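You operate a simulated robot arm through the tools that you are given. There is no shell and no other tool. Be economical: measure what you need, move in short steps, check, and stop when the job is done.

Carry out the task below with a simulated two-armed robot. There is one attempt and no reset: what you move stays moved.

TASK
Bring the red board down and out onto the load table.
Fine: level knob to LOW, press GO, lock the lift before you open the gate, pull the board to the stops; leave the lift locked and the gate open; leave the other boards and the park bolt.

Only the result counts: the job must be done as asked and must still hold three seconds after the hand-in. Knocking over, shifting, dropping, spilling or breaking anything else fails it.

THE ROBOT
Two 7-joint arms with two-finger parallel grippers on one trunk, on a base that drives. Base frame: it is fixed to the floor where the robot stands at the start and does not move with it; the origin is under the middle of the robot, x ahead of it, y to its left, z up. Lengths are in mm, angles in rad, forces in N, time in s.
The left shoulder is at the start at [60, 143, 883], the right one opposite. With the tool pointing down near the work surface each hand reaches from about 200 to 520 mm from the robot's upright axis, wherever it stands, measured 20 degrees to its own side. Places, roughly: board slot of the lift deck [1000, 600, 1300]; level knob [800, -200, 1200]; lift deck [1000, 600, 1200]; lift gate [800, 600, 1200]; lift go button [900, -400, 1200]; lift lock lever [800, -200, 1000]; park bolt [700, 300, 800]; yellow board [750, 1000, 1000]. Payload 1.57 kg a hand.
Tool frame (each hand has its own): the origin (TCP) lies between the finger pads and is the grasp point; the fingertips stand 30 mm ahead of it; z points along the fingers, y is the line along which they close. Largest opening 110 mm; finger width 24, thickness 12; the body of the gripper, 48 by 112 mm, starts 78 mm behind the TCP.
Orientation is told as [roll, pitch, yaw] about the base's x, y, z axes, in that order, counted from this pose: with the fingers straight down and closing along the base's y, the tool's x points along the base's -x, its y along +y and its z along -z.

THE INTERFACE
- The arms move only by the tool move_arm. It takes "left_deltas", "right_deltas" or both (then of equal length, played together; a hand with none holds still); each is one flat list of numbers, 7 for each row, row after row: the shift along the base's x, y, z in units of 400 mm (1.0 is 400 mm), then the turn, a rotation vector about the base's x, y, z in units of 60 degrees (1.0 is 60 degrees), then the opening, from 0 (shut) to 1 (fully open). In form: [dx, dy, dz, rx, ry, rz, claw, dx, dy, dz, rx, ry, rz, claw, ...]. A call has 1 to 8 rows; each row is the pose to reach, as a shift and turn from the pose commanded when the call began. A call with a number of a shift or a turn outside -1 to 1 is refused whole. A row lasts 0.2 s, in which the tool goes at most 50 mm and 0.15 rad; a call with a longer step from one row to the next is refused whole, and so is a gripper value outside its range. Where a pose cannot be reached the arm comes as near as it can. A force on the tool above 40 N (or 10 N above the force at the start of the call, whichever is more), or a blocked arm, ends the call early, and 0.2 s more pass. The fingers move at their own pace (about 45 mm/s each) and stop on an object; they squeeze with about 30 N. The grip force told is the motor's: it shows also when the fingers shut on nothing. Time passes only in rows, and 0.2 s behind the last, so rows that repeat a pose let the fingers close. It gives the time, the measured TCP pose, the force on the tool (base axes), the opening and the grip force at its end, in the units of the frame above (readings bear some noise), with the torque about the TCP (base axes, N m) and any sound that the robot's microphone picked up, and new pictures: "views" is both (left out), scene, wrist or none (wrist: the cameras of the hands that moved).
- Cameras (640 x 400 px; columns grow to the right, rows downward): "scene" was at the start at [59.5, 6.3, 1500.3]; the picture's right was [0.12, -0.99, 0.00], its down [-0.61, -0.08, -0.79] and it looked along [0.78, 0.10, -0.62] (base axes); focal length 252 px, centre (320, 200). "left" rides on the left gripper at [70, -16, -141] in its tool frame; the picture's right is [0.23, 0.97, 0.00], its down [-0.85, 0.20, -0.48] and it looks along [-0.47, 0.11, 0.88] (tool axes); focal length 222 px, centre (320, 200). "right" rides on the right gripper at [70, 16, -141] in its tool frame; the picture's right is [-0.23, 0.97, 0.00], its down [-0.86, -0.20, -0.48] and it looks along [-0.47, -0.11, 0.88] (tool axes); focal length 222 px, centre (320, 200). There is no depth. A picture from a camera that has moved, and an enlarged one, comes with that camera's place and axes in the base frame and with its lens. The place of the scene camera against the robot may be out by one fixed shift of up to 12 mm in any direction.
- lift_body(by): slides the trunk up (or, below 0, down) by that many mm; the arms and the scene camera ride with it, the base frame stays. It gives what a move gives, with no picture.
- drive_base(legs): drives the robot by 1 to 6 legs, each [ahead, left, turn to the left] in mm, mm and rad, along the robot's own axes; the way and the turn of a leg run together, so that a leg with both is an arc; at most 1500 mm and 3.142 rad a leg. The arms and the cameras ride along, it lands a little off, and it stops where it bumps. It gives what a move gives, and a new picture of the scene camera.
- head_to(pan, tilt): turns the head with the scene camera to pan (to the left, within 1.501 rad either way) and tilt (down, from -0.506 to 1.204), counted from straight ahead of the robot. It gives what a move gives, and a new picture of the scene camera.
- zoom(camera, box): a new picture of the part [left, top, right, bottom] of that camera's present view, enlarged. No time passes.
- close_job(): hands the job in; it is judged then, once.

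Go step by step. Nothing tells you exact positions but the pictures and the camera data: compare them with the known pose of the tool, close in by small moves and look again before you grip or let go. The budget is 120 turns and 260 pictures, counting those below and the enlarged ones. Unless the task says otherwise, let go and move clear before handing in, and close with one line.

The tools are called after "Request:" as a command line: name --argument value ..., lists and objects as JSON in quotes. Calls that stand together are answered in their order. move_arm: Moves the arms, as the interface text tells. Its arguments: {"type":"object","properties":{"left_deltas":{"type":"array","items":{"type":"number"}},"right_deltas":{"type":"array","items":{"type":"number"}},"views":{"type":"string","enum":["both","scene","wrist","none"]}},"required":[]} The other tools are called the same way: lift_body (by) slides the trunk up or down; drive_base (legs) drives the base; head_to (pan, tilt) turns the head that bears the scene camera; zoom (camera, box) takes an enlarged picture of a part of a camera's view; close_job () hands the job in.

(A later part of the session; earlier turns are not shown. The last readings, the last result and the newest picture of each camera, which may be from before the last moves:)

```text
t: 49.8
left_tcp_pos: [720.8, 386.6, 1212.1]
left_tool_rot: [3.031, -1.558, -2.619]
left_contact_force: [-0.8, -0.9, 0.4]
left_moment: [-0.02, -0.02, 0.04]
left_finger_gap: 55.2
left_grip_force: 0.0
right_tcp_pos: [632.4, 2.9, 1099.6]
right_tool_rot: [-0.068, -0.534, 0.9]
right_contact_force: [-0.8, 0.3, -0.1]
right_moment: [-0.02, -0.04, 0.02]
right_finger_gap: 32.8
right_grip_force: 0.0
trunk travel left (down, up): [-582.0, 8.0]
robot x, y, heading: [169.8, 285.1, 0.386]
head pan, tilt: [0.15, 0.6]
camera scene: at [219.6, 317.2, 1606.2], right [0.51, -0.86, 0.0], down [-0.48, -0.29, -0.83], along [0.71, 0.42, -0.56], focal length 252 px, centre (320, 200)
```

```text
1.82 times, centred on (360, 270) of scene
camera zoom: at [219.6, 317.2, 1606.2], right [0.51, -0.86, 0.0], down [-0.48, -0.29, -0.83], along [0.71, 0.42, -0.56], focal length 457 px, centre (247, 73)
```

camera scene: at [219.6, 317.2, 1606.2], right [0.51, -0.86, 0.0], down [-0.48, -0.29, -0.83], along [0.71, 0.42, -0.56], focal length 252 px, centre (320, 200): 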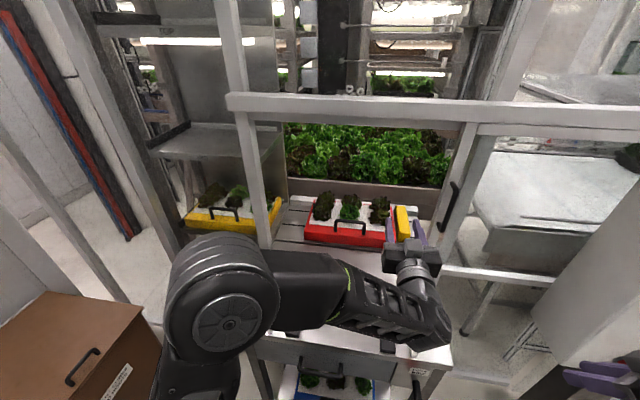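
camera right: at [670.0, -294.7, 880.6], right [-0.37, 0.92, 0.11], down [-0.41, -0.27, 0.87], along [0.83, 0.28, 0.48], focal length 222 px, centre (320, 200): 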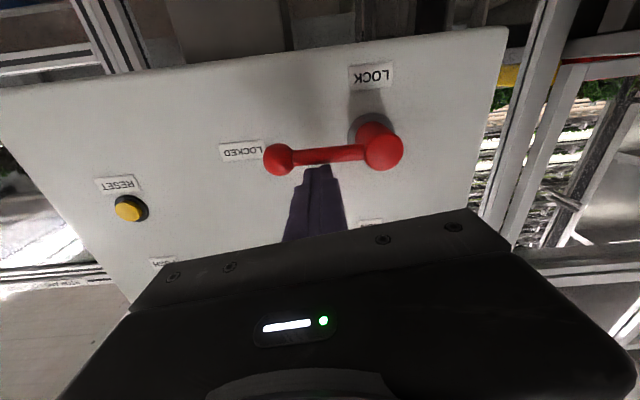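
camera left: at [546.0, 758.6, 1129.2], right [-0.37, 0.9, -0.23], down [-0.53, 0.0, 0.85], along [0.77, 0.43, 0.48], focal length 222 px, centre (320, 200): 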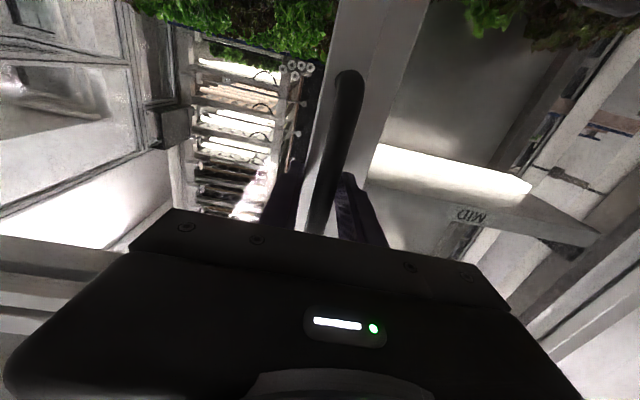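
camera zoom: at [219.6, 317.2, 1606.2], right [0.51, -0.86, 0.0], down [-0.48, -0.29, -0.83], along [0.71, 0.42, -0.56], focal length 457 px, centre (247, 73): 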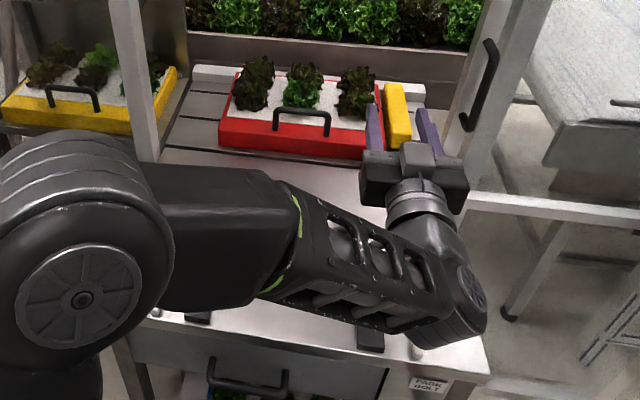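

The gate is open. Red board's handle is about (968,618,965), stops near (609,335) and (513,577) on a table top at z≈897. I check the clearance between the robot base and table before going closer.

Request:
head_to --pan -0.1 --tilt 1.2

```text
t: 50.8
left_tcp_pos: [720.3, 385.3, 1212.3]
left_tool_rot: [2.889, -1.56, -2.48]
left_contact_force: [0.3, 0.3, -0.5]
left_moment: [0.02, -0.01, 0.0]
left_finger_gap: 55.1
left_grip_force: 0.1
right_tcp_pos: [632.7, 3.2, 1099.3]
right_tool_rot: [-0.067, -0.536, 0.899]
right_contact_force: [0.0, -0.8, 0.1]
right_moment: [0.02, -0.01, -0.01]
right_finger_gap: 32.9
right_grip_force: 0.0
trunk travel left (down, up): [-582.0, 8.0]
robot x, y, heading: [169.6, 290.9, 0.389]
head pan, tilt: [-0.099, 1.201]
camera scene: at [198.3, 286.4, 1561.7], right [0.29, -0.96, 0.0], down [-0.89, -0.27, -0.36], along [0.35, 0.1, -0.93], focal length 252 px, centre (320, 200)
```

scene: 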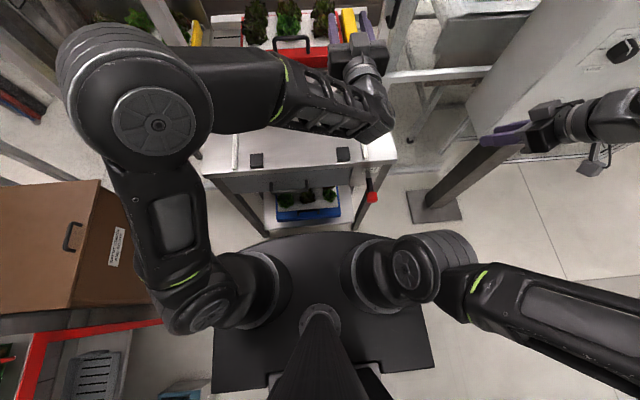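

The base is already close to the table front, so I'll keep it here. I roll the left hand 90° so the fingers close vertically (to grip the board's horizontal handle bar), staying clear above the table.

Request:
move_arm --left_deltas '[0, 0.03, 0, 0.13, 0.053, 0, 0.5, 0, 0.06, 0, 0.26, 0.106, 0, 0.5, 0, 0.09, 0, 0.39, 0.159, 0, 0.5, 0, 0.12, 0, 0.52, 0.213, 0, 0.5, 0, 0.15, 0, 0.65, 0.266, 0, 0.5, 0, 0.15, 0, 0.78, 0.319, 0, 0.5, 0, 0.15, 0, 0.91, 0.373, 0, 0.5]' --views "none"

Request:
head_to --pan 0.0 --tilt 0.7

```text
t: 52.4
left_tcp_pos: [720.8, 445.8, 1212.0]
left_tool_rot: [1.601, -0.536, -1.194]
left_contact_force: [0.3, 0.8, 0.3]
left_moment: [0.02, 0.01, -0.02]
left_finger_gap: 54.9
left_grip_force: 0.1
right_tcp_pos: [633.3, 1.0, 1099.3]
right_tool_rot: [-0.068, -0.533, 0.899]
right_contact_force: [-0.4, 0.6, 0.1]
right_moment: [0.0, 0.01, -0.02]
right_finger_gap: 33.1
right_grip_force: 0.1
trunk travel left (down, up): [-582.0, 8.0]
robot x, y, heading: [167.3, 283.4, 0.388]
head pan, tilt: [-0.099, 1.201]
```

```text
t: 53.4
left_tcp_pos: [720.7, 445.0, 1211.4]
left_tool_rot: [1.6, -0.54, -1.194]
left_contact_force: [-0.2, 0.6, -0.7]
left_moment: [0.04, -0.04, 0.04]
left_finger_gap: 54.6
left_grip_force: 0.2
right_tcp_pos: [634.0, 1.9, 1098.6]
right_tool_rot: [-0.067, -0.534, 0.898]
right_contact_force: [0.1, 0.9, 0.0]
right_moment: [0.02, 0.01, -0.02]
right_finger_gap: 32.9
right_grip_force: 0.0
trunk travel left (down, up): [-582.0, 8.0]
robot x, y, heading: [168.7, 288.1, 0.387]
head pan, tilt: [0.0, 0.7]
camera scene: at [223.2, 302.7, 1597.5], right [0.38, -0.93, 0.0], down [-0.6, -0.24, -0.76], along [0.71, 0.29, -0.64], focal length 252 px, centre (320, 200)
```

scene: 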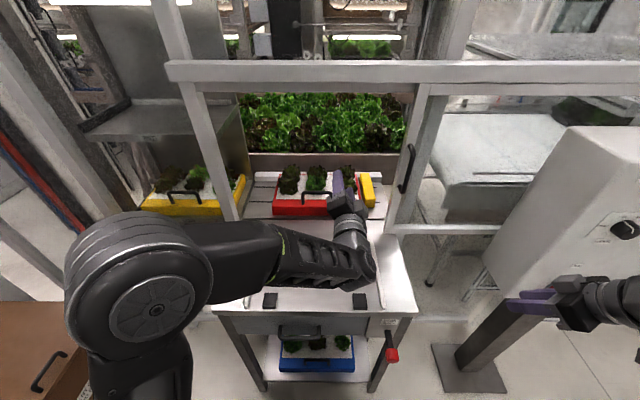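

Request:
move_arm --left_deltas '[0.04, 0.05, -0.06, 0.115, 0.047, 0, 0.5, 0.08, 0.1, -0.12, 0.23, 0.094, 0, 0.5, 0.12, 0.16, -0.18, 0.345, 0.14, 0, 0.5, 0.16, 0.21, -0.25, 0.463, 0.188, 0, 0.5, 0.2, 0.26, -0.31, 0.463, 0.188, 0, 0.5]' --views "none"

Request:
move_arm --left_deltas '[0.06, 0.03, -0.04, -0.053, 0.13, 0, 0.5, 0.12, 0.05, -0.08, -0.106, 0.26, 0, 0.5, 0.18, 0.075, -0.12, -0.158, 0.389, 0, 0.5, 0.21, 0.085, -0.18, -0.158, 0.389, 0, 0.5]' --views "both"

Request:
zoom --camera "scene" --box '[240, 140, 400, 240]'

```text
t: 54.5
left_tcp_pos: [802.1, 550.8, 1087.4]
left_tool_rot: [1.596, -0.013, -1.194]
left_contact_force: [0.2, -0.4, 0.0]
left_moment: [0.02, -0.01, -0.02]
left_finger_gap: 55.2
left_grip_force: 0.0
right_tcp_pos: [634.6, 2.6, 1099.2]
right_tool_rot: [-0.066, -0.533, 0.9]
right_contact_force: [0.8, -0.6, -0.2]
right_moment: [0.02, 0.02, 0.0]
right_finger_gap: 33.0
right_grip_force: 0.2
trunk travel left (down, up): [-582.0, 8.0]
robot x, y, heading: [167.0, 289.8, 0.384]
head pan, tilt: [0.0, 0.7]
```

```text
t: 55.5
left_tcp_pos: [886.7, 583.7, 1015.4]
left_tool_rot: [1.154, -0.017, -1.187]
left_contact_force: [0.2, -0.8, 0.4]
left_moment: [0.01, 0.02, 0.02]
left_finger_gap: 54.8
left_grip_force: 0.0
right_tcp_pos: [633.7, 2.8, 1099.2]
right_tool_rot: [-0.069, -0.533, 0.898]
right_contact_force: [1.6, -1.1, 0.3]
right_moment: [0.01, 0.02, 0.0]
right_finger_gap: 33.0
right_grip_force: 0.1
trunk travel left (down, up): [-582.0, 8.0]
robot x, y, heading: [169.8, 287.1, 0.387]
head pan, tilt: [0.0, 0.7]
camera scene: at [223.8, 302.9, 1597.6], right [0.38, -0.93, 0.0], down [-0.6, -0.24, -0.76], along [0.71, 0.29, -0.64], focal length 252 px, centre (320, 200)
camera left: at [733.7, 599.4, 1055.2], right [0.27, 0.37, 0.89], down [-0.01, -0.92, 0.39], along [0.96, -0.12, -0.25], focal length 222 px, centre (320, 200)
```

scene: 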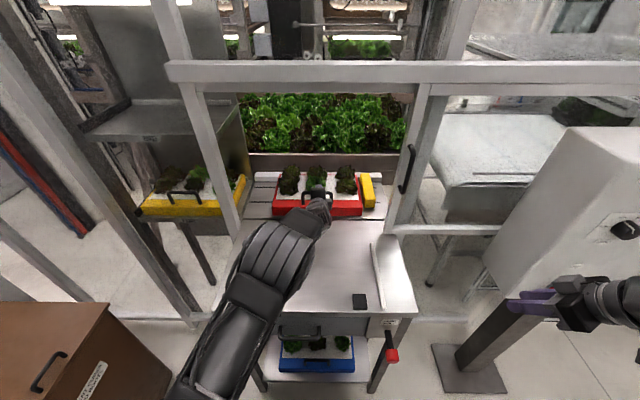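
left: 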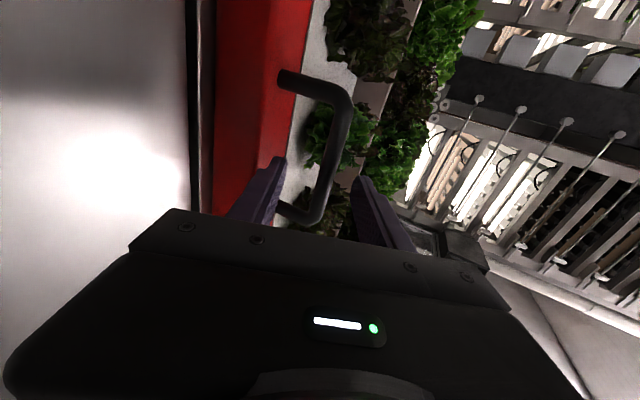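

```text
4.00 times, centred on (320, 190) of scene
camera zoom: at [223.8, 302.9, 1597.6], right [0.38, -0.93, 0.0], down [-0.6, -0.24, -0.76], along [0.71, 0.29, -0.64], focal length 1006 px, centre (320, 240)
```

zoom: 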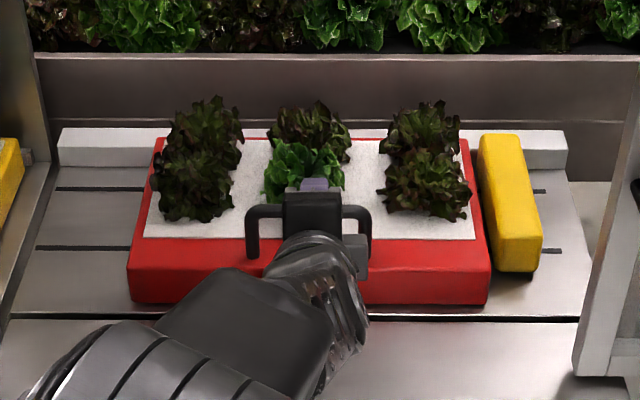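

The bar is at ≈ (920,607,1000), about 42 mm beyond the TCP and inside the finger gap. Advance 30 mm along the tool axis and look.

Request:
move_arm --left_deltas '[0.031, 0.021, -0.009, 0, 0, 0, 0.5, 0.063, 0.042, -0.018, 0, 0, 0, 0.5]' --views "wrist"

Request:
zoom --camera "left" --box '[220, 60, 440, 240]'

```text
t: 56.1
left_tcp_pos: [911.6, 601.2, 1007.1]
left_tool_rot: [1.157, -0.018, -1.185]
left_contact_force: [-0.8, -0.4, -0.5]
left_moment: [-0.02, -0.01, 0.0]
left_finger_gap: 55.1
left_grip_force: 0.0
right_tcp_pos: [634.0, 2.4, 1098.1]
right_tool_rot: [-0.068, -0.535, 0.901]
right_contact_force: [0.6, 0.7, 0.0]
right_moment: [-0.02, 0.01, -0.03]
right_finger_gap: 33.0
right_grip_force: 0.2
trunk travel left (down, up): [-582.0, 8.0]
robot x, y, heading: [171.0, 287.5, 0.382]
head pan, tilt: [0.0, 0.7]
camera left: at [758.6, 615.9, 1048.0], right [0.27, 0.37, 0.89], down [-0.01, -0.92, 0.39], along [0.96, -0.12, -0.25], focal length 222 px, centre (320, 200)
```

left: 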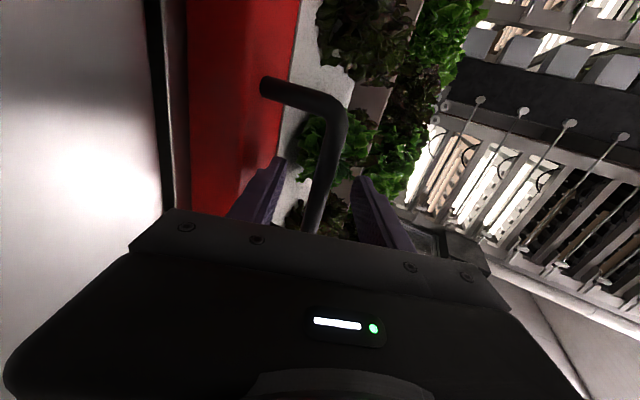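

```text
2.22 times, centred on (330, 150) of left
camera zoom: at [758.6, 615.9, 1048.0], right [0.27, 0.37, 0.89], down [-0.01, -0.92, 0.39], along [0.96, -0.12, -0.25], focal length 494 px, centre (298, 311)
```

zoom: 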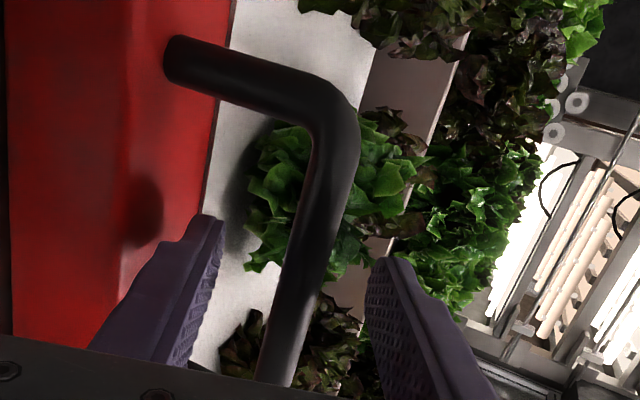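

Request:
move_arm --left_deltas '[0, 0, 0, 0, 0, 0, 0.2, 0, 0, 0, 0, 0, 0, 0, 0, 0, 0, 0, 0, 0, 0, 0, 0, 0, 0, 0, 0, 0, 0, 0, 0, 0, 0, 0, 0]' --views "wrist"

Request:
zoom --camera "scene" --box '[240, 140, 400, 240]'

```text
t: 57.4
left_tcp_pos: [910.5, 601.3, 1005.9]
left_tool_rot: [1.153, -0.016, -1.187]
left_contact_force: [-1.7, -1.7, 0.4]
left_moment: [0.68, 0.26, 0.09]
left_finger_gap: 13.9
left_grip_force: 30.3
right_tcp_pos: [634.1, 2.3, 1099.4]
right_tool_rot: [-0.068, -0.535, 0.9]
right_contact_force: [-0.4, 0.3, -0.2]
right_moment: [0.0, 0.02, -0.01]
right_finger_gap: 32.8
right_grip_force: 0.1
trunk travel left (down, up): [-582.0, 8.0]
robot x, y, heading: [171.2, 285.8, 0.386]
head pan, tilt: [0.0, 0.7]
camera left: at [758.4, 615.9, 1047.6], right [0.28, 0.37, 0.89], down [-0.01, -0.92, 0.39], along [0.96, -0.12, -0.25], focal length 222 px, centre (320, 200)
```

left: 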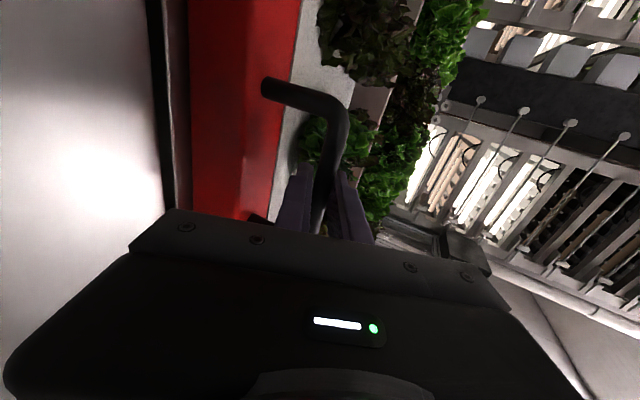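

```text
4.00 times, centred on (320, 190) of scene
camera zoom: at [223.6, 302.7, 1597.6], right [0.38, -0.93, 0.0], down [-0.6, -0.24, -0.76], along [0.71, 0.29, -0.64], focal length 1006 px, centre (320, 240)
```

zoom: 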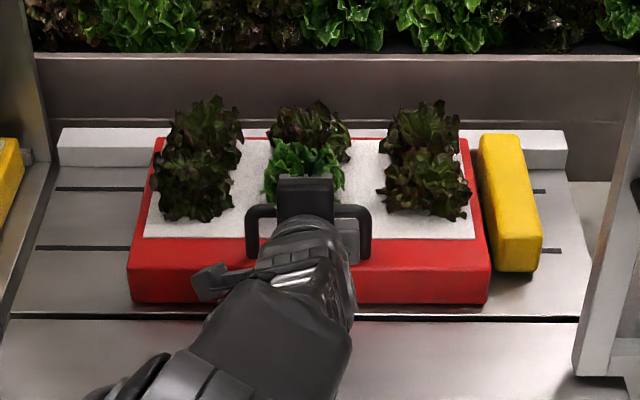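

Bar gripped (13.9 mm). Pull straight out along the table axis, slowly, 160 mm first.

Request:
move_arm --left_deltas '[-0.0465, -0.0185, 0, 0, 0, 0, 0, -0.093, -0.037, 0, 0, 0, 0, 0, -0.139, -0.055, 0, 0, 0, 0, 0, -0.186, -0.074, 0, 0, 0, 0, 0, -0.232, -0.092, 0, 0, 0, 0, 0, -0.279, -0.111, 0, 0, 0, 0, 0, -0.325, -0.129, 0, 0, 0, 0, 0, -0.3716, -0.1476, 0, 0, 0, 0, 0]' --views "scene"

Request:
zoom --camera "scene" --box '[220, 140, 420, 330]'

```text
t: 59.1
left_tcp_pos: [763.1, 541.5, 1006.2]
left_tool_rot: [1.155, -0.017, -1.186]
left_contact_force: [-2.3, -2.8, -0.5]
left_moment: [1.01, 0.28, 0.31]
left_finger_gap: 14.1
left_grip_force: 29.8
right_tcp_pos: [633.2, 2.2, 1098.6]
right_tool_rot: [-0.068, -0.535, 0.899]
right_contact_force: [-0.3, 0.0, 0.4]
right_moment: [0.01, 0.03, 0.02]
right_finger_gap: 33.1
right_grip_force: 0.1
trunk travel left (down, up): [-582.0, 8.0]
robot x, y, heading: [167.2, 287.1, 0.386]
head pan, tilt: [0.0, 0.7]
camera scene: at [223.3, 302.4, 1597.6], right [0.38, -0.93, 0.0], down [-0.6, -0.24, -0.76], along [0.71, 0.29, -0.64], focal length 252 px, centre (320, 200)
```

scene: 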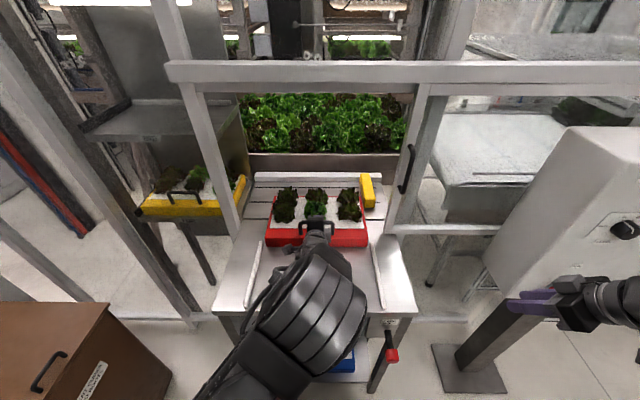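

```text
2.11 times, centred on (320, 235) of scene
camera zoom: at [223.3, 302.4, 1597.6], right [0.38, -0.93, 0.0], down [-0.6, -0.24, -0.76], along [0.71, 0.29, -0.64], focal length 530 px, centre (320, 126)
```

zoom: 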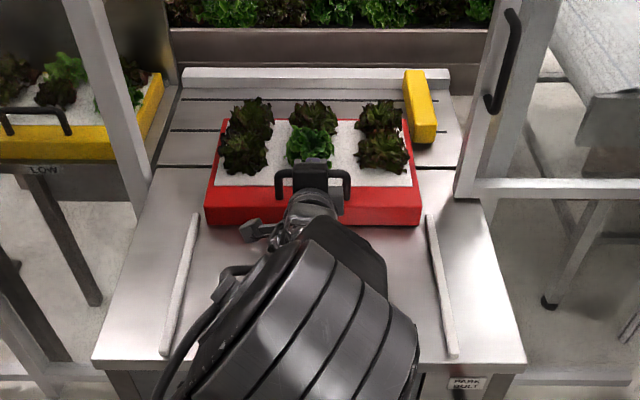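

The board slides straight and is centred between the guide rails. Pull another 110 mm.

Request:
move_arm --left_deltas '[-0.0465, -0.0185, 0, 0, 0, 0, 0, -0.093, -0.037, 0, 0, 0, 0, 0, -0.139, -0.055, 0, 0, 0, 0, 0, -0.186, -0.074, 0, 0, 0, 0, 0, -0.232, -0.092, 0, 0, 0, 0, 0, -0.255, -0.101, 0, 0, 0, 0, 0]' --views "scene"

Request:
zoom --camera "scene" --box '[200, 160, 430, 360]'

```text
t: 60.5
left_tcp_pos: [659.7, 500.1, 1008.3]
left_tool_rot: [1.155, -0.014, -1.186]
left_contact_force: [1.1, -0.9, 0.7]
left_moment: [0.68, 0.28, -0.15]
left_finger_gap: 13.9
left_grip_force: 30.8
right_tcp_pos: [634.2, 1.5, 1098.9]
right_tool_rot: [-0.069, -0.533, 0.899]
right_contact_force: [-0.4, 0.8, 0.4]
right_moment: [-0.03, 0.0, -0.01]
right_finger_gap: 32.8
right_grip_force: 0.1
trunk travel left (down, up): [-582.0, 8.0]
robot x, y, heading: [166.9, 288.9, 0.389]
head pan, tilt: [0.0, 0.7]
camera scene: at [223.6, 302.8, 1597.6], right [0.38, -0.93, 0.0], down [-0.6, -0.24, -0.76], along [0.71, 0.29, -0.64], focal length 252 px, centre (320, 200)
```

scene: 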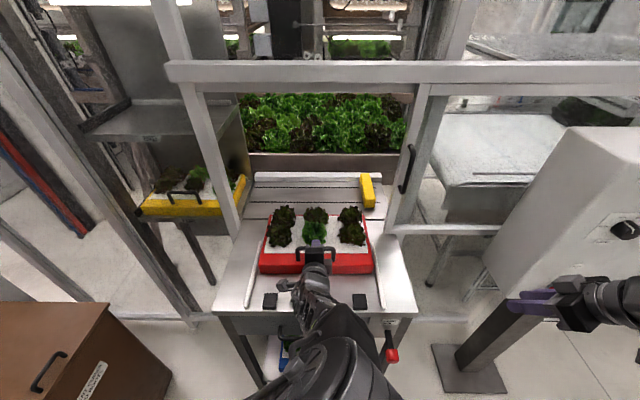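

```text
2.00 times, centred on (315, 260) of scene
camera zoom: at [223.6, 302.8, 1597.6], right [0.38, -0.93, 0.0], down [-0.6, -0.24, -0.76], along [0.71, 0.29, -0.64], focal length 503 px, centre (330, 80)
```

zoom: 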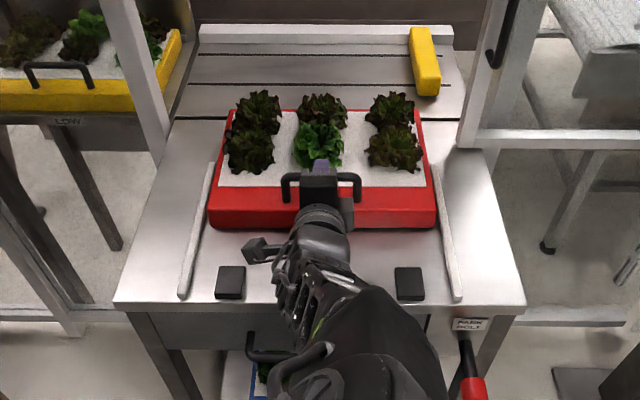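

About 75 mm remain to the stops. Pull 45 mm, then creep to contact.

Request:
move_arm --left_deltas '[-0.035, -0.014, 0, 0, 0, 0, 0, -0.07, -0.028, 0, 0, 0, 0, 0, -0.105, -0.042, 0, 0, 0, 0, 0]' --views "none"

Request:
zoom --camera "scene" --box '[200, 160, 430, 360]'

```text
t: 61.4
left_tcp_pos: [618.9, 494.6, 1006.9]
left_tool_rot: [1.152, -0.021, -1.156]
left_contact_force: [3.5, -16.5, 8.3]
left_moment: [0.39, 0.16, -0.83]
left_finger_gap: 14.6
left_grip_force: 29.8
right_tcp_pos: [633.5, -1.1, 1099.0]
right_tool_rot: [-0.067, -0.535, 0.899]
right_contact_force: [-0.4, 0.4, -0.8]
right_moment: [-0.02, 0.0, -0.01]
right_finger_gap: 32.8
right_grip_force: 0.1
trunk travel left (down, up): [-582.0, 8.0]
robot x, y, heading: [170.5, 287.0, 0.391]
head pan, tilt: [0.0, 0.7]
```

```text
2.00 times, centred on (315, 260) of scene
camera zoom: at [223.2, 299.3, 1597.9], right [0.38, -0.93, 0.0], down [-0.6, -0.24, -0.77], along [0.71, 0.29, -0.64], focal length 503 px, centre (330, 80)
```

zoom: 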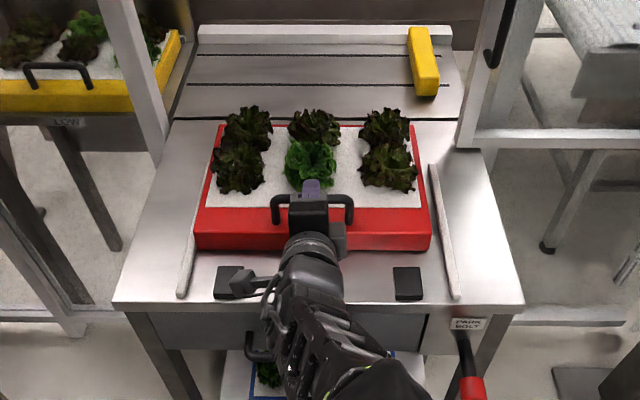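

The arm neared its close-in limit and drifted left ~10 mm. I'll release, back the base up, and re-grip for the last ~35 mm.

Request:
move_arm --left_deltas '[0, 0, 0, 0, 0, 0, 0.3, 0, 0, 0, 0, 0, 0, 0.6, 0, 0, 0, 0, 0, 0, 0.6]' --views "wrist"

Request:
drive_base --legs '[[-150, 0, 0]]'

Request:
zoom --camera "scene" --box '[220, 120, 420, 300]'

```text
t: 62.1
left_tcp_pos: [615.2, 500.6, 1002.9]
left_tool_rot: [1.143, -0.016, -1.15]
left_contact_force: [0.1, -0.4, -0.7]
left_moment: [-0.01, -0.03, -0.03]
left_finger_gap: 65.3
left_grip_force: 0.1
right_tcp_pos: [635.0, 1.7, 1098.0]
right_tool_rot: [-0.069, -0.535, 0.898]
right_contact_force: [-0.1, 0.0, 0.0]
right_moment: [-0.01, -0.01, -0.01]
right_finger_gap: 33.1
right_grip_force: 0.1
trunk travel left (down, up): [-582.0, 8.0]
robot x, y, heading: [167.5, 286.8, 0.389]
head pan, tilt: [0.0, 0.7]
camera left: at [463.4, 509.8, 1045.1], right [0.27, 0.38, 0.88], down [0.02, -0.92, 0.39], along [0.96, -0.08, -0.26], focal length 222 px, centre (320, 200)
```

left: 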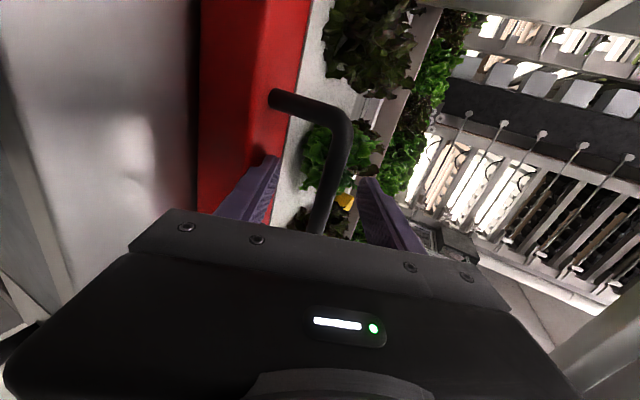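

```text
t: 63.5
left_tcp_pos: [476.6, 442.9, 1004.8]
left_tool_rot: [1.147, -0.012, -1.153]
left_contact_force: [-0.6, 0.5, 1.1]
left_moment: [-0.01, 0.0, 0.0]
left_finger_gap: 65.9
left_grip_force: 0.0
right_tcp_pos: [494.4, -54.8, 1098.3]
right_tool_rot: [-0.069, -0.535, 0.898]
right_contact_force: [-0.7, 0.9, 0.1]
right_moment: [0.04, -0.01, -0.01]
right_finger_gap: 33.1
right_grip_force: 0.1
trunk travel left (down, up): [-582.0, 8.0]
robot x, y, heading: [25.4, 230.8, 0.389]
head pan, tilt: [0.0, 0.7]
camera scene: at [82.8, 245.3, 1597.7], right [0.38, -0.93, 0.0], down [-0.6, -0.24, -0.77], along [0.71, 0.29, -0.64], focal length 252 px, centre (320, 200)
```

scene: 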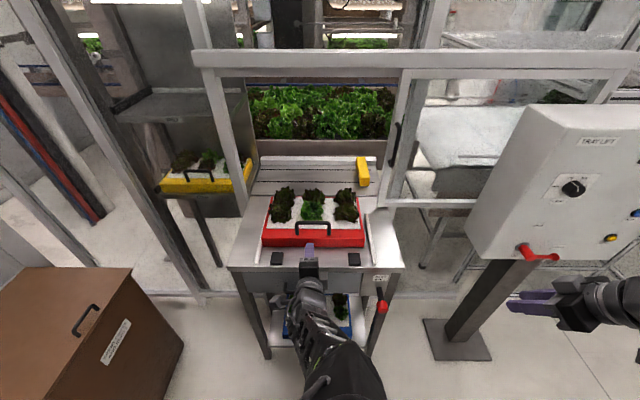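

```text
2.22 times, centred on (320, 210) of scene
camera zoom: at [82.8, 245.3, 1597.7], right [0.38, -0.93, 0.0], down [-0.6, -0.24, -0.77], along [0.71, 0.29, -0.64], focal length 559 px, centre (320, 178)
```

zoom: 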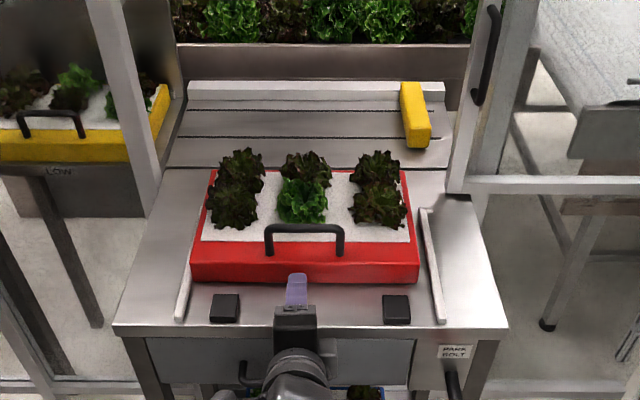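

Clear view: board between rails ~35 mm short of the stop blocks. Advance the left hand back onto the handle.

Request:
move_arm --left_deltas '[0.1, 0.041, 0, 0, 0, 0, 0.6, 0.2, 0.082, 0, 0, 0, 0, 0.6, 0.29, 0.12, 0, 0, 0, 0, 0.6, 0.348, 0.142, 0, 0, 0, 0, 0.6]' --views "wrist"

Request:
zoom --camera "scene" --box '[220, 120, 420, 300]'

```text
t: 64.5
left_tcp_pos: [617.0, 500.4, 1002.5]
left_tool_rot: [1.142, -0.014, -1.152]
left_contact_force: [-0.6, -0.2, 1.1]
left_moment: [-0.05, 0.04, -0.01]
left_finger_gap: 65.1
left_grip_force: 0.1
right_tcp_pos: [494.5, -53.3, 1099.6]
right_tool_rot: [-0.066, -0.534, 0.9]
right_contact_force: [0.4, 0.5, -0.2]
right_moment: [-0.01, -0.04, -0.01]
right_finger_gap: 33.0
right_grip_force: 0.0
trunk travel left (down, up): [-582.0, 8.0]
robot x, y, heading: [28.5, 228.2, 0.392]
head pan, tilt: [0.0, 0.7]
camera left: at [465.2, 509.7, 1045.0], right [0.27, 0.38, 0.88], down [0.02, -0.92, 0.39], along [0.96, -0.09, -0.26], focal length 222 px, centre (320, 200)
```

left: 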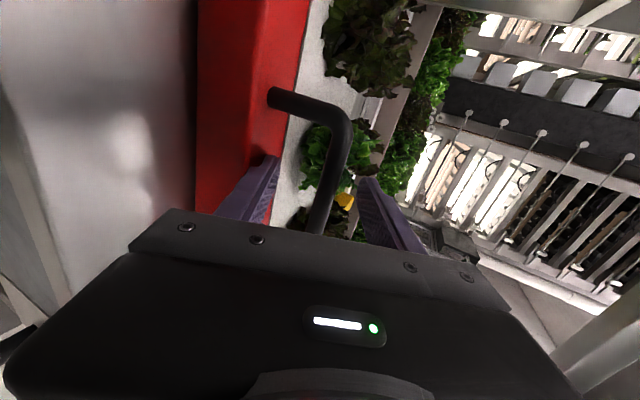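

```text
2.22 times, centred on (320, 210) of scene
camera zoom: at [84.6, 246.1, 1597.6], right [0.38, -0.93, 0.0], down [-0.6, -0.24, -0.76], along [0.71, 0.29, -0.64], focal length 559 px, centre (320, 178)
```

zoom: 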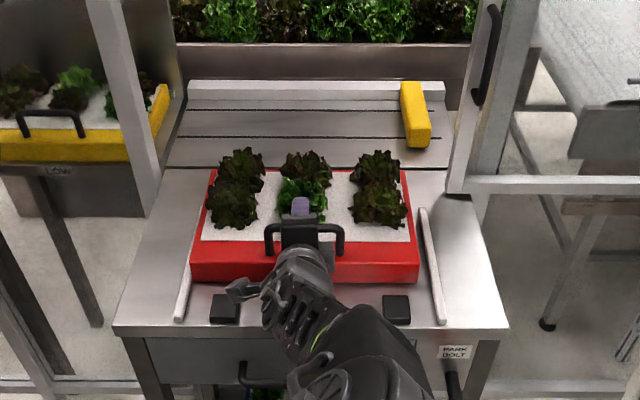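

Request:
move_arm --left_deltas '[0, 0, 0, 0, 0, 0, 0.2, 0, 0, 0, 0, 0, 0, 0, 0, 0, 0, 0, 0, 0, 0, 0, 0, 0, 0, 0, 0, 0, 0, 0, 0, 0, 0, 0, 0]' --views "none"

Request:
move_arm --left_deltas '[-0.02, -0.011, 0, 0, 0, 0, 0, -0.039, -0.022, 0, 0, 0, 0, 0, -0.056, -0.031, 0, 0, 0, 0, 0]' --views "none"

Request:
zoom --camera "scene" --box '[220, 120, 420, 300]'

```text
t: 65.7
left_tcp_pos: [618.0, 499.3, 1006.0]
left_tool_rot: [1.151, -0.016, -1.155]
left_contact_force: [8.1, 5.3, 20.1]
left_moment: [0.63, 0.22, -0.15]
left_finger_gap: 14.5
left_grip_force: 29.8
right_tcp_pos: [495.0, -54.2, 1100.0]
right_tool_rot: [-0.068, -0.536, 0.899]
right_contact_force: [1.4, 0.5, 0.8]
right_moment: [0.01, -0.01, 0.02]
right_finger_gap: 32.8
right_grip_force: 0.0
trunk travel left (down, up): [-582.0, 8.0]
robot x, y, heading: [29.9, 226.2, 0.39]
head pan, tilt: [0.0, 0.7]
```

```text
t: 66.5
left_tcp_pos: [594.8, 487.5, 1005.0]
left_tool_rot: [1.152, -0.015, -1.154]
left_contact_force: [6.8, 1.9, 26.1]
left_moment: [0.68, 0.22, -0.16]
left_finger_gap: 14.6
left_grip_force: 30.0
right_tcp_pos: [494.3, -54.2, 1100.3]
right_tool_rot: [-0.068, -0.536, 0.898]
right_contact_force: [-0.4, 0.2, 0.5]
right_moment: [-0.04, 0.03, -0.01]
right_finger_gap: 33.0
right_grip_force: 0.1
trunk travel left (down, up): [-582.0, 8.0]
robot x, y, heading: [27.8, 230.3, 0.386]
head pan, tilt: [0.0, 0.7]
```

```text
2.22 times, centred on (320, 210) of scene
camera zoom: at [83.4, 245.2, 1597.8], right [0.38, -0.93, 0.0], down [-0.6, -0.24, -0.77], along [0.71, 0.29, -0.64], focal length 559 px, centre (320, 178)
```

zoom: 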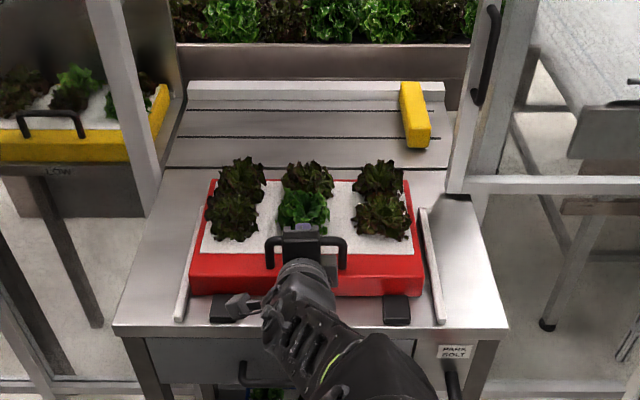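

Nearly there. Creep the last millimetres until contact, relieving the slight downward press.

Request:
move_arm --left_deltas '[-0.012, -0.005, 0.007, 0, 0, 0, 0, -0.023, -0.009, 0.007, 0, 0, 0, 0, -0.035, -0.014, 0.007, 0, 0, 0, 0, -0.046, -0.018, 0.007, 0, 0, 0, 0]' --views "none"

Request:
zoom --camera "scene" --box '[250, 200, 390, 300]'

```text
t: 67.5
left_tcp_pos: [575.9, 480.1, 1006.6]
left_tool_rot: [1.149, -0.018, -1.153]
left_contact_force: [11.8, 3.1, 21.0]
left_moment: [0.73, 0.19, -0.08]
left_finger_gap: 14.1
left_grip_force: 29.5
right_tcp_pos: [495.2, -54.0, 1100.0]
right_tool_rot: [-0.069, -0.536, 0.899]
right_contact_force: [-0.1, -0.1, -0.8]
right_moment: [0.01, 0.01, 0.0]
right_finger_gap: 32.9
right_grip_force: 0.0
trunk travel left (down, up): [-582.0, 8.0]
robot x, y, heading: [34.3, 227.5, 0.388]
head pan, tilt: [0.0, 0.7]
```

```text
4.00 times, centred on (320, 250) of scene
camera zoom: at [84.3, 245.3, 1597.7], right [0.38, -0.93, 0.0], down [-0.6, -0.24, -0.77], along [0.71, 0.29, -0.64], focal length 1006 px, centre (320, 0)
```

zoom: 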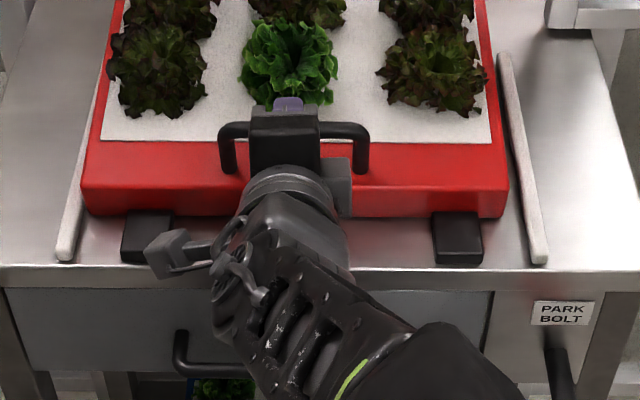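

Request:
move_arm --left_deltas '[-0.009, -0.0035, 0.003, 0, 0, 0, 0, -0.018, -0.007, 0.003, 0, 0, 0, 0, -0.028, -0.011, 0.003, 0, 0, 0, 0]' --views "none"

Request:
zoom --camera "scene" --box '[250, 200, 390, 300]'

```text
t: 68.3
left_tcp_pos: [564.8, 476.5, 1006.3]
left_tool_rot: [1.144, -0.015, -1.15]
left_contact_force: [8.8, 2.2, 16.0]
left_moment: [0.68, 0.17, -0.23]
left_finger_gap: 14.2
left_grip_force: 29.6
right_tcp_pos: [495.8, -54.7, 1098.9]
right_tool_rot: [-0.068, -0.536, 0.898]
right_contact_force: [-0.4, 0.8, -0.6]
right_moment: [0.0, 0.04, 0.0]
right_finger_gap: 32.9
right_grip_force: 0.0
trunk travel left (down, up): [-582.0, 8.0]
robot x, y, heading: [29.7, 232.1, 0.39]
head pan, tilt: [0.0, 0.7]
```

```text
4.00 times, centred on (320, 250) of scene
camera zoom: at [84.4, 245.5, 1597.6], right [0.38, -0.93, 0.0], down [-0.6, -0.24, -0.77], along [0.71, 0.29, -0.64], focal length 1006 px, centre (320, 0)
```

zoom: 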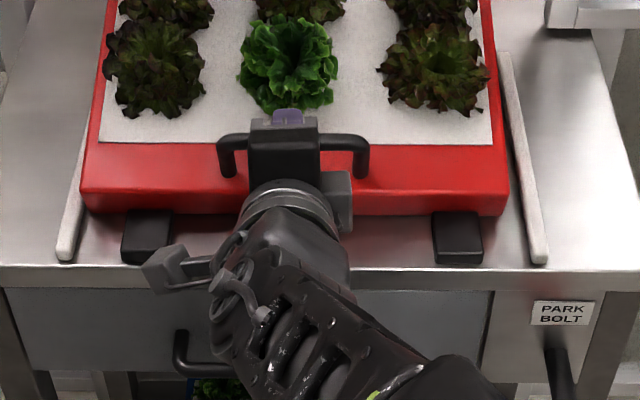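

The board is against the stops (front edge no longer moves). Ease off slightly, release, and look.

Request:
move_arm --left_deltas '[0.01, 0.004, 0, 0, 0, 0, 0, 0.015, 0.006, 0, 0, 0, 0, 0, 0.015, 0.006, 0, 0, 0, 0, 0.3, 0.015, 0.006, 0, 0, 0, 0, 0.6, 0.015, 0.006, 0, 0, 0, 0, 0.6, 0.015, 0.006, 0, 0, 0, 0, 0.6]' --views "wrist"

Request:
zoom --camera "scene" --box '[250, 200, 390, 300]'

```text
t: 69.7
left_tcp_pos: [570.8, 477.9, 1006.1]
left_tool_rot: [1.146, -0.014, -1.153]
left_contact_force: [0.3, 0.1, 0.0]
left_moment: [0.0, -0.02, 0.0]
left_finger_gap: 66.2
left_grip_force: 0.0
right_tcp_pos: [495.8, -54.8, 1098.9]
right_tool_rot: [-0.067, -0.532, 0.901]
right_contact_force: [0.6, 0.3, -0.4]
right_moment: [0.01, 0.02, 0.03]
right_finger_gap: 32.9
right_grip_force: 0.0
trunk travel left (down, up): [-582.0, 8.0]
robot x, y, heading: [28.2, 230.1, 0.393]
head pan, tilt: [0.0, 0.7]
camera left: at [418.7, 488.3, 1048.8], right [0.27, 0.38, 0.88], down [0.02, -0.92, 0.39], along [0.96, -0.09, -0.26], focal length 222 px, centre (320, 200)
```

left: 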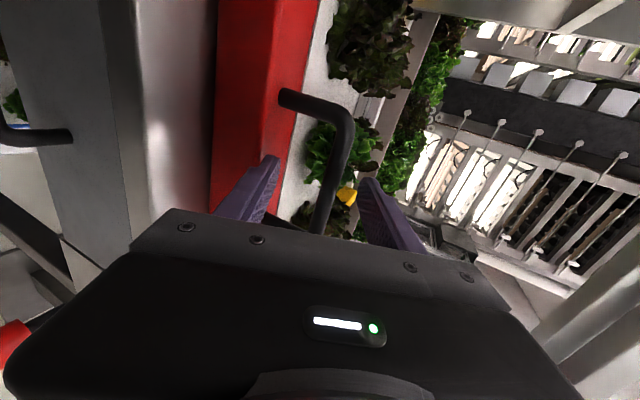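

```text
4.00 times, centred on (320, 250) of scene
camera zoom: at [84.7, 246.1, 1597.6], right [0.38, -0.93, 0.0], down [-0.6, -0.24, -0.76], along [0.71, 0.29, -0.64], focal length 1006 px, centre (320, 0)
```

zoom: 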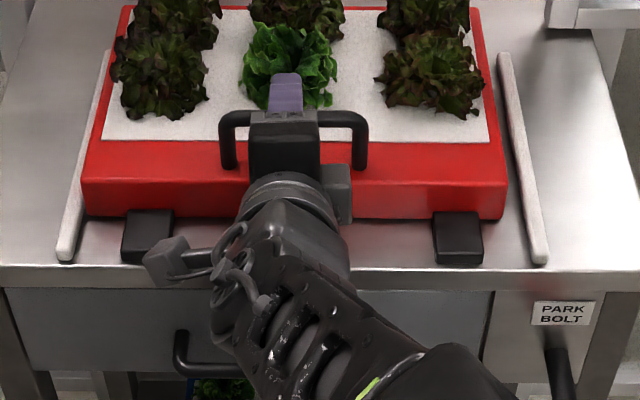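

Back the hand out by driving the base straight back, then inspect board against the stops.

Request:
drive_base --legs '[[-120, 0, 0]]'

Request:
zoom --camera "scene" --box '[260, 160, 380, 250]'

```text
t: 71.0
left_tcp_pos: [457.6, 432.8, 1007.5]
left_tool_rot: [1.146, -0.014, -1.151]
left_contact_force: [-0.7, -0.4, 0.0]
left_moment: [-0.02, 0.0, -0.01]
left_finger_gap: 65.9
left_grip_force: 0.1
right_tcp_pos: [383.3, -101.4, 1100.2]
right_tool_rot: [-0.068, -0.536, 0.898]
right_contact_force: [-0.7, 0.2, -0.1]
right_moment: [0.03, -0.03, 0.0]
right_finger_gap: 33.0
right_grip_force: 0.1
trunk travel left (down, up): [-582.0, 8.0]
robot x, y, heading: [-78.6, 183.0, 0.393]
head pan, tilt: [0.0, 0.7]
camera scene: at [-28.9, 199.6, 1597.7], right [0.38, -0.93, 0.0], down [-0.6, -0.24, -0.77], along [0.71, 0.29, -0.64], focal length 252 px, centre (320, 200)
```

scene: 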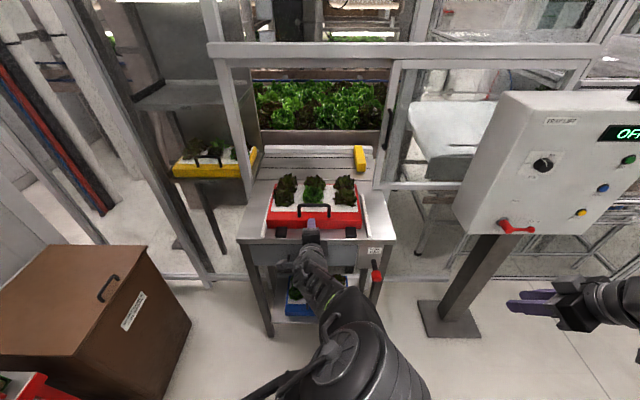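

```text
4.44 times, centred on (320, 205) of scene
camera zoom: at [-28.9, 199.6, 1597.7], right [0.38, -0.93, 0.0], down [-0.6, -0.24, -0.77], along [0.71, 0.29, -0.64], focal length 1118 px, centre (320, 178)
```

zoom: 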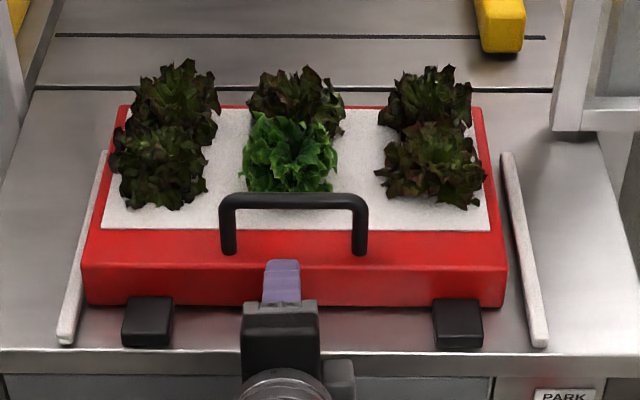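

Request:
zoom --camera "scene" --box '[270, 222, 300, 240]'

Request:
zoom --camera "scene" --box '[340, 222, 370, 240]'

```text
16.00 times, centred on (285, 231) of scene
camera zoom: at [-28.9, 199.6, 1597.7], right [0.38, -0.93, 0.0], down [-0.6, -0.24, -0.77], along [0.71, 0.29, -0.64], focal length 4024 px, centre (880, -296)
```

zoom: 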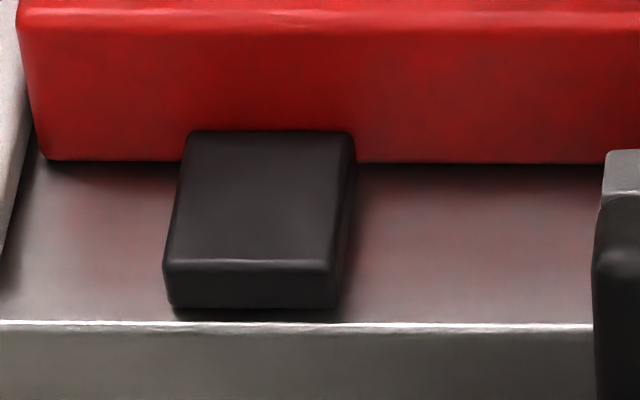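

```text
16.00 times, centred on (355, 231) of scene
camera zoom: at [-28.9, 199.6, 1597.7], right [0.38, -0.93, 0.0], down [-0.6, -0.24, -0.77], along [0.71, 0.29, -0.64], focal length 4024 px, centre (-240, -296)
```

zoom: 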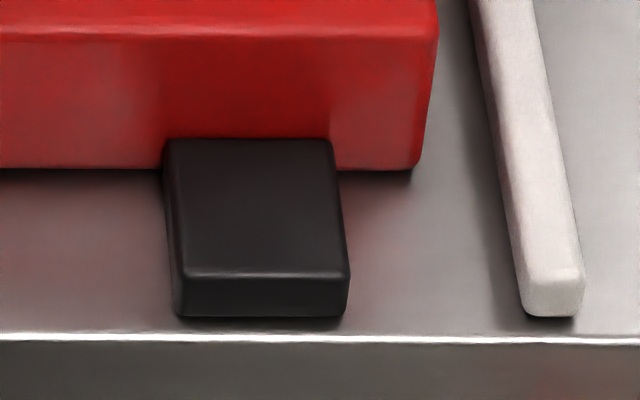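

The board seems within a few mm of the blocks; I'll do one firmer re-pull and release without easing forward to make sure it seats.

Request:
move_arm --left_deltas '[0.1, 0.04, 0, 0, 0, 0, 0.6, 0.2, 0.08, 0, 0, 0, 0, 0.6, 0.28, 0.112, -0.003, 0, 0, 0, 0.6, 0.3135, 0.1255, -0.008, 0, 0, 0, 0.6]' --views "wrist"

Request:
move_arm --left_deltas '[0, 0, 0, 0, 0, 0, 0.2, 0, 0, 0, 0, 0, 0, 0, 0, 0, 0, 0, 0, 0, 0, 0, 0, 0, 0, 0, 0, 0, 0, 0, 0, 0, 0, 0, 0]' --views "none"

Request:
zoom --camera "scene" --box '[260, 160, 380, 250]'

```text
t: 72.0
left_tcp_pos: [584.5, 483.2, 1003.9]
left_tool_rot: [1.145, -0.014, -1.15]
left_contact_force: [0.0, 0.0, 0.7]
left_moment: [0.01, 0.0, -0.02]
left_finger_gap: 65.8
left_grip_force: 0.0
right_tcp_pos: [383.3, -99.5, 1098.6]
right_tool_rot: [-0.069, -0.535, 0.899]
right_contact_force: [-0.6, 0.4, 0.8]
right_moment: [0.0, -0.01, 0.0]
right_finger_gap: 33.1
right_grip_force: 0.1
trunk travel left (down, up): [-582.0, 8.0]
robot x, y, heading: [-83.2, 185.1, 0.39]
head pan, tilt: [0.0, 0.7]
camera left: at [432.8, 492.6, 1046.1], right [0.27, 0.38, 0.88], down [0.02, -0.92, 0.39], along [0.96, -0.09, -0.26], focal length 222 px, centre (320, 200)
```

left: 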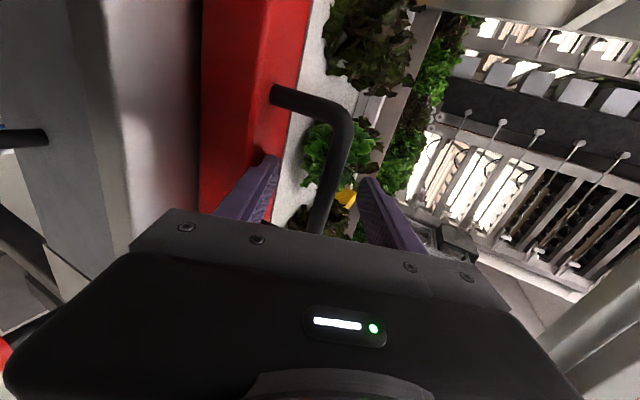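

```text
t: 73.2
left_tcp_pos: [587.1, 484.0, 1006.5]
left_tool_rot: [1.153, -0.016, -1.155]
left_contact_force: [13.7, 7.4, 20.2]
left_moment: [0.72, 0.06, -0.16]
left_finger_gap: 14.5
left_grip_force: 30.6
right_tcp_pos: [383.5, -100.4, 1099.6]
right_tool_rot: [-0.068, -0.536, 0.899]
right_contact_force: [-0.4, 0.4, -0.1]
right_moment: [0.01, 0.02, -0.03]
right_finger_gap: 32.9
right_grip_force: 0.1
trunk travel left (down, up): [-582.0, 8.0]
robot x, y, heading: [-79.0, 180.7, 0.389]
head pan, tilt: [0.0, 0.7]
```

```text
4.44 times, centred on (320, 205) of scene
camera zoom: at [-27.0, 200.7, 1597.9], right [0.38, -0.93, 0.0], down [-0.6, -0.24, -0.77], along [0.71, 0.29, -0.64], focal length 1118 px, centre (320, 178)
```

zoom: 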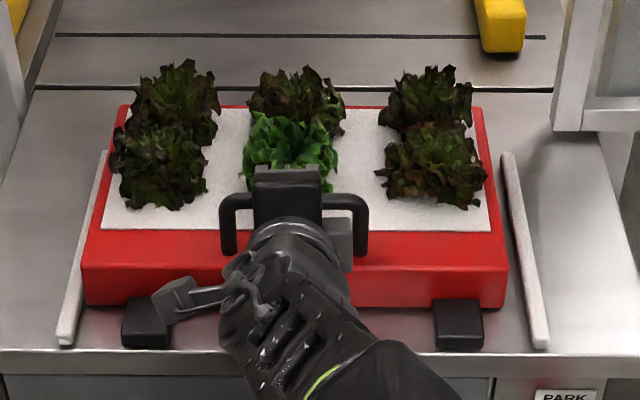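

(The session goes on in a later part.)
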